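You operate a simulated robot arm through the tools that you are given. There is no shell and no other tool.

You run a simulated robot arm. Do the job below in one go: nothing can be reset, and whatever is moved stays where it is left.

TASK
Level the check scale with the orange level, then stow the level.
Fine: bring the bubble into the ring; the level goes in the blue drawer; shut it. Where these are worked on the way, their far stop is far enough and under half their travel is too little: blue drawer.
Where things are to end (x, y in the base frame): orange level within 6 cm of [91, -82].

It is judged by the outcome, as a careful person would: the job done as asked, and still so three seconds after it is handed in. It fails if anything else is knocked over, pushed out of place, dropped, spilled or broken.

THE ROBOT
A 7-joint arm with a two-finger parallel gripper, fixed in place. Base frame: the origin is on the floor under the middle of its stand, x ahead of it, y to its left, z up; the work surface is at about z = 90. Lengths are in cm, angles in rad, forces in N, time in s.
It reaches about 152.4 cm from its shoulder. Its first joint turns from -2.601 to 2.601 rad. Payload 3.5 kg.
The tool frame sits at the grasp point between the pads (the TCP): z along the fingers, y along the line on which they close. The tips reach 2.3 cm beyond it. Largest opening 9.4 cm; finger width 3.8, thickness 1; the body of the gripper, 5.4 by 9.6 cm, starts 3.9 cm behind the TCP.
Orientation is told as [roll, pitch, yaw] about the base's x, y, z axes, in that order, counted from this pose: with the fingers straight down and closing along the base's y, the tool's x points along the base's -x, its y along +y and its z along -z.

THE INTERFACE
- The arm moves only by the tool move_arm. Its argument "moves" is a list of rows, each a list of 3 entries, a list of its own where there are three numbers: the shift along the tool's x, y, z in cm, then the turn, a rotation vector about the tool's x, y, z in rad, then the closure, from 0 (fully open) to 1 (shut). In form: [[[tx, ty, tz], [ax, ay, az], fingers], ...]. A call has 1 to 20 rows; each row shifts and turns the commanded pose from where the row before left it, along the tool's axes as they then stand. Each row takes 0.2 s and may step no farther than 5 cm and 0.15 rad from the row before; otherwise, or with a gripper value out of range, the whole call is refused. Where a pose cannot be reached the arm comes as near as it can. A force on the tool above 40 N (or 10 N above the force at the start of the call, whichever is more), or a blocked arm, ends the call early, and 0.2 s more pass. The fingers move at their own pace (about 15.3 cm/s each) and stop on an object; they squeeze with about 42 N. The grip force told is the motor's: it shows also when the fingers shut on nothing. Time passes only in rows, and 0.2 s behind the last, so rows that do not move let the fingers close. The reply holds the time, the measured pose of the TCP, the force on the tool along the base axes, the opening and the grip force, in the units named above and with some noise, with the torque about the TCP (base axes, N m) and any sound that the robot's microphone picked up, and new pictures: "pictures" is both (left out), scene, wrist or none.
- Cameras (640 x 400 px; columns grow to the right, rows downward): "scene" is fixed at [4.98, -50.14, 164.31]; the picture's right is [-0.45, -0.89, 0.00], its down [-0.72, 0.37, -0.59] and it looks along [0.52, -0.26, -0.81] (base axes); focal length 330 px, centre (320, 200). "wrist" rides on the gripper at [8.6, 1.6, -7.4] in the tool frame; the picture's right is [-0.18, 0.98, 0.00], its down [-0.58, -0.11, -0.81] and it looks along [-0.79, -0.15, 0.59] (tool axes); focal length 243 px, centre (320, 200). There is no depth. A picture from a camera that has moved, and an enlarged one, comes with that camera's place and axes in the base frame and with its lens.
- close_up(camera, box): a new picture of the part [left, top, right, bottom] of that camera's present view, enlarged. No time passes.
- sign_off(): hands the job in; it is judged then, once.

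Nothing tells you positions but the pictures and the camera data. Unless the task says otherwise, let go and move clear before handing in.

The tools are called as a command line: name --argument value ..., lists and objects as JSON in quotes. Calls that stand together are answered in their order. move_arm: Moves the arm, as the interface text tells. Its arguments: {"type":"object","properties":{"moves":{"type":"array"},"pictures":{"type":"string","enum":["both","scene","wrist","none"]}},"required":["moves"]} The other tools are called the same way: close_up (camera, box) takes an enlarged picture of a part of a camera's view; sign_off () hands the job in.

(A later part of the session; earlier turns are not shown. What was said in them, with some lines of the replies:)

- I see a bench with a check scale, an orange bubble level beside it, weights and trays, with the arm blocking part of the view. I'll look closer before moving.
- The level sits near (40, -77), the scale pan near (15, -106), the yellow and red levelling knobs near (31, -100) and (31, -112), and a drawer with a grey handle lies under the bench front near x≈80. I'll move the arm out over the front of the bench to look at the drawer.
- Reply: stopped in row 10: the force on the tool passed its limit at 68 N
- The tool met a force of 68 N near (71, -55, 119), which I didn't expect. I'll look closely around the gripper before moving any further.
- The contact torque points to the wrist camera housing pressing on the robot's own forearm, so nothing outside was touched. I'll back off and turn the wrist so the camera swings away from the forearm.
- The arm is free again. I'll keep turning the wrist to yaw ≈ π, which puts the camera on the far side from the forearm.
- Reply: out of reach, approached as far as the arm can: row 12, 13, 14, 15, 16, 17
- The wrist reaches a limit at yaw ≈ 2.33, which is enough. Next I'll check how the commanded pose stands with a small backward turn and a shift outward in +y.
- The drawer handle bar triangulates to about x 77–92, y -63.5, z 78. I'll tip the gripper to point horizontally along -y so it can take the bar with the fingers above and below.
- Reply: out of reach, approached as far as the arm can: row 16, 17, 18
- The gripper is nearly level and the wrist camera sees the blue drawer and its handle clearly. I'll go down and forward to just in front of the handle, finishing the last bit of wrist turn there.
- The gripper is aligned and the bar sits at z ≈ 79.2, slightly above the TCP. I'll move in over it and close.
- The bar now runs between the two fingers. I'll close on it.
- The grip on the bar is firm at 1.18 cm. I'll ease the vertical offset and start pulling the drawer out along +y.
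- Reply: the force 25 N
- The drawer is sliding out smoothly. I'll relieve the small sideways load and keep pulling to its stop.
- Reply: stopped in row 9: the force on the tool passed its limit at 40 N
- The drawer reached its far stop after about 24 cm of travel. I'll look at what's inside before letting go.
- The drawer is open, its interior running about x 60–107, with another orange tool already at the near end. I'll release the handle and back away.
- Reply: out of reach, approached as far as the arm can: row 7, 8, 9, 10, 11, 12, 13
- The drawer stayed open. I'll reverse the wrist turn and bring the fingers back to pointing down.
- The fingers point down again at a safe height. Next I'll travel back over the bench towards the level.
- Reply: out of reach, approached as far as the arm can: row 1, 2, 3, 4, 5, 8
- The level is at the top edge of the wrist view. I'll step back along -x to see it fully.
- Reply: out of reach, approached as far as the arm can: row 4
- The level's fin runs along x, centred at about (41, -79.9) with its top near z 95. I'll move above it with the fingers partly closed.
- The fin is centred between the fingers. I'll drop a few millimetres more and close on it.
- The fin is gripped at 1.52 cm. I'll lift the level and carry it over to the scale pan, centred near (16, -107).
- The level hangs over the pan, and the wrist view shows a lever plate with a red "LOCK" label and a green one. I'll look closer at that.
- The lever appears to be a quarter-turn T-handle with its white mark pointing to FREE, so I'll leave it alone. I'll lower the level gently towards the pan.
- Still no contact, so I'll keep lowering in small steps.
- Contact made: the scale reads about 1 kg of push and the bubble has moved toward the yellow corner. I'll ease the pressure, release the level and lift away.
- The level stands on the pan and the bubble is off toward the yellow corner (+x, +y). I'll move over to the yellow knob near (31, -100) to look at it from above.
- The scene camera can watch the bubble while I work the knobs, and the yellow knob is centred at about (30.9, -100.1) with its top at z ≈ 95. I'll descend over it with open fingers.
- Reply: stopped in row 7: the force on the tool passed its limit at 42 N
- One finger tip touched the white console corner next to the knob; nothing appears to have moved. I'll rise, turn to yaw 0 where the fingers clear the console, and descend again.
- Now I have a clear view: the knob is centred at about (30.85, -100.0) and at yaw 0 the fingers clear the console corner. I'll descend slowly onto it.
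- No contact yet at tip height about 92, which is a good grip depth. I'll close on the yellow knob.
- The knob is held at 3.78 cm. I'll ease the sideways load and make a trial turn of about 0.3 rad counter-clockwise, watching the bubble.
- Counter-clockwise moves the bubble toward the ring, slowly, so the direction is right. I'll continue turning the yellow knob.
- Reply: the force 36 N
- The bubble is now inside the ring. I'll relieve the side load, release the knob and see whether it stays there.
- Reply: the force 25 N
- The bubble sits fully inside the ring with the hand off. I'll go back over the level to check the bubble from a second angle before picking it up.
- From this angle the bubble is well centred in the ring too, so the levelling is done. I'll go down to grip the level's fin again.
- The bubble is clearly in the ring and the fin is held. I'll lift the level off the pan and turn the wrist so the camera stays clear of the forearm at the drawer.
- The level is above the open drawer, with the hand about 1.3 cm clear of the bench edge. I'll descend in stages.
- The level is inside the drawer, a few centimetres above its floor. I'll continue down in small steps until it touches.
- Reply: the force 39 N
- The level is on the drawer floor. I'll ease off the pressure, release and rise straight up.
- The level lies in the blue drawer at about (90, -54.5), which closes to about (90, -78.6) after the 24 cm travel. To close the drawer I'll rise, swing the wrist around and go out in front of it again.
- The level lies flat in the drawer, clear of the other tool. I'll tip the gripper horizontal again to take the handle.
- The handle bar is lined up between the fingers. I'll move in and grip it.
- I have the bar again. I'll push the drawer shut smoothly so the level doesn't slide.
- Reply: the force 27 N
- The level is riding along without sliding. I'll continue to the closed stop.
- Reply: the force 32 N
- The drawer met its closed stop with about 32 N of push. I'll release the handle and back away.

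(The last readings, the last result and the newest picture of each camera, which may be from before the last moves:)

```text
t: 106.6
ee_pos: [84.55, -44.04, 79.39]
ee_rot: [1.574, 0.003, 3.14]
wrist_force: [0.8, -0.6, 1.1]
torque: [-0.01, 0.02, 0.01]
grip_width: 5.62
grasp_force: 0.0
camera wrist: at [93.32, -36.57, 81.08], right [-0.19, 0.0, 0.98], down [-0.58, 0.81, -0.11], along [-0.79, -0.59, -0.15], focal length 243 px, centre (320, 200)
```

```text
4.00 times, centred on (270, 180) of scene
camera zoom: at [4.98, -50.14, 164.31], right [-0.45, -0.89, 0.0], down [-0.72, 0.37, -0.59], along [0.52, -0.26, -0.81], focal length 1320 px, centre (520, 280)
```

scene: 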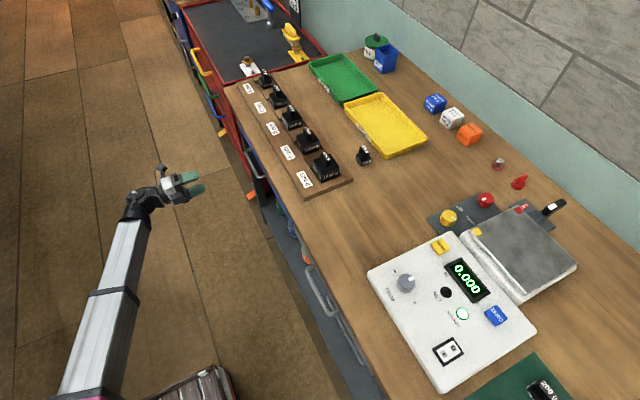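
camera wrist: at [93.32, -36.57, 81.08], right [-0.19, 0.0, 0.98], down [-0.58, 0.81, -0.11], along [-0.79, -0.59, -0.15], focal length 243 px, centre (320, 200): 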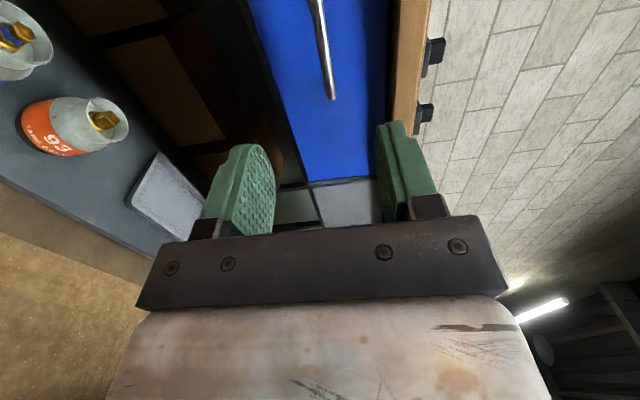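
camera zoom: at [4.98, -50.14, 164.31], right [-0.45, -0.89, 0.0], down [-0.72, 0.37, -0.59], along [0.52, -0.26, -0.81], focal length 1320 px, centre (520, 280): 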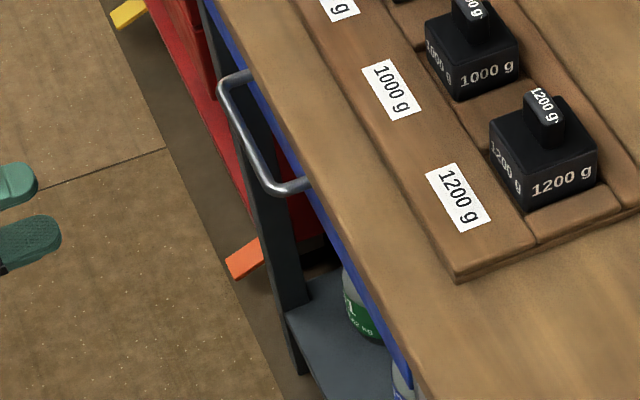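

The drawer front and handle sit exactly where they were at the start, so it is shut. I'll back off a little more and check the scale and bench once more.

move_arm --moves '[[[0, 0, -4], [0, 0, 0], 0.3], [[0, 0, -4], [0, 0, 0], 0.3], [[0, 0, 0], [0, 0, 0], 0.3], [[0, 0, 0], [0, 0, 0], 0.3]]' --pictures "scene"

close_up --camera "scene" --box '[360, 180, 600, 400]'

close_up --camera "scene" --box '[420, 170, 580, 270]'

close_up --camera "scene" --box '[200, 40, 360, 240]'

```text
t: 107.6
ee_pos: [84.51, -36.05, 79.26]
ee_rot: [1.575, 0.003, 3.143]
wrist_force: [0.3, 0.5, 0.1]
torque: [0.02, -0.01, 0.02]
grip_width: 6.57
grasp_force: 0.1
```

scene: 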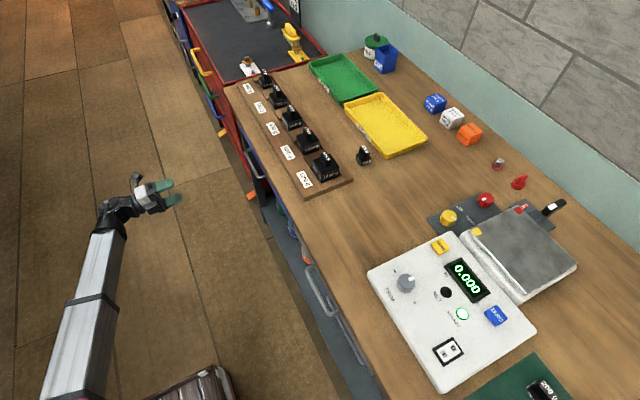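

```text
1.82 times, centred on (480, 290) of scene
camera zoom: at [4.98, -50.14, 164.31], right [-0.45, -0.89, 0.0], down [-0.72, 0.37, -0.59], along [0.52, -0.26, -0.81], focal length 600 px, centre (29, 36)
```

zoom: 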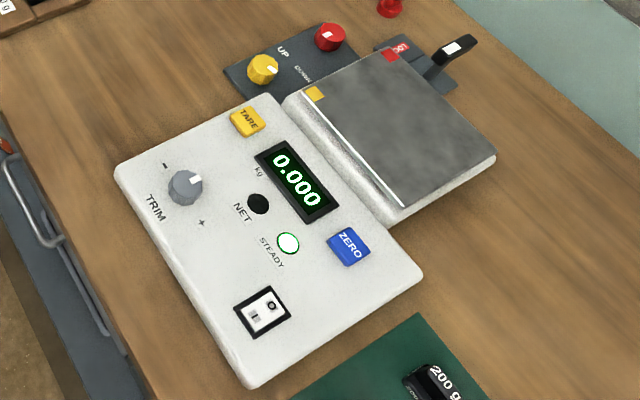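

```text
4.00 times, centred on (500, 220) of scene
camera zoom: at [4.98, -50.14, 164.31], right [-0.45, -0.89, 0.0], down [-0.72, 0.37, -0.59], along [0.52, -0.26, -0.81], focal length 1320 px, centre (-400, 120)
```

zoom: 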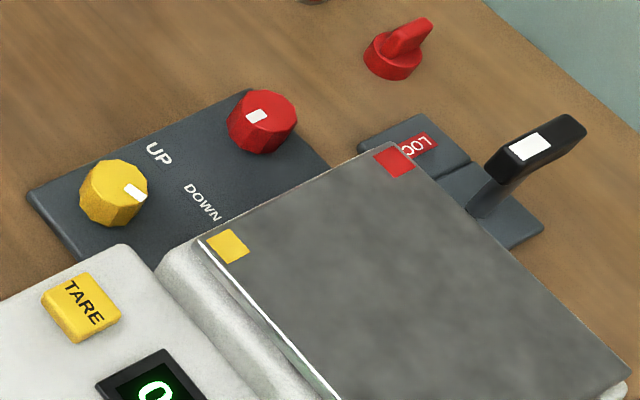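

```text
2.00 times, centred on (280, 140) of scene
camera zoom: at [4.98, -50.14, 164.31], right [-0.45, -0.89, 0.0], down [-0.72, 0.37, -0.59], along [0.52, -0.26, -0.81], focal length 660 px, centre (400, 320)
```

zoom: 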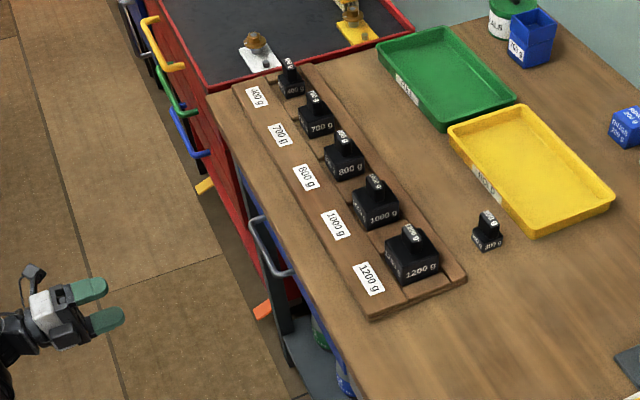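

The scale hasn't moved and reads 0.000, the bubble was in the ring when I last saw it on the pan, the level is in the shut blue drawer, and the hand is clear. I'm handing the job in.

sign_off

```text
The job is handed in.
```

The check scale is level, and the orange level is stowed in the blue drawer, which is shut. I've handed the job in.

- **Levelling:** I set the level on the scale pan and turned only the yellow knob, about 1.6 rad counter-clockwise. The bubble came fully inside the ring and stayed there after I let go of the knob. The FREE/LOCK lever, which appeared to be on FREE, was left alone.
- **Stowing:** I worked out the level's final spot rather than seeing it. It should rest near (90, -79), about 3–4 cm from [91, -82]; the worst case I considered was about 5.4 cm, inside the 6 cm limit.
- **Drawer:** It was opened to its far stop, about 24–25 cm. Once pushed back, its handle sits exactly where it was at the start.
- **Bumps on the way:** The wrist camera pressed against the robot's own forearm once (68 N). One fingertip also pressed on the edge of the scale console (42 N). In the final pictures nothing else on the bench has moved, and the scale reads 0.000.
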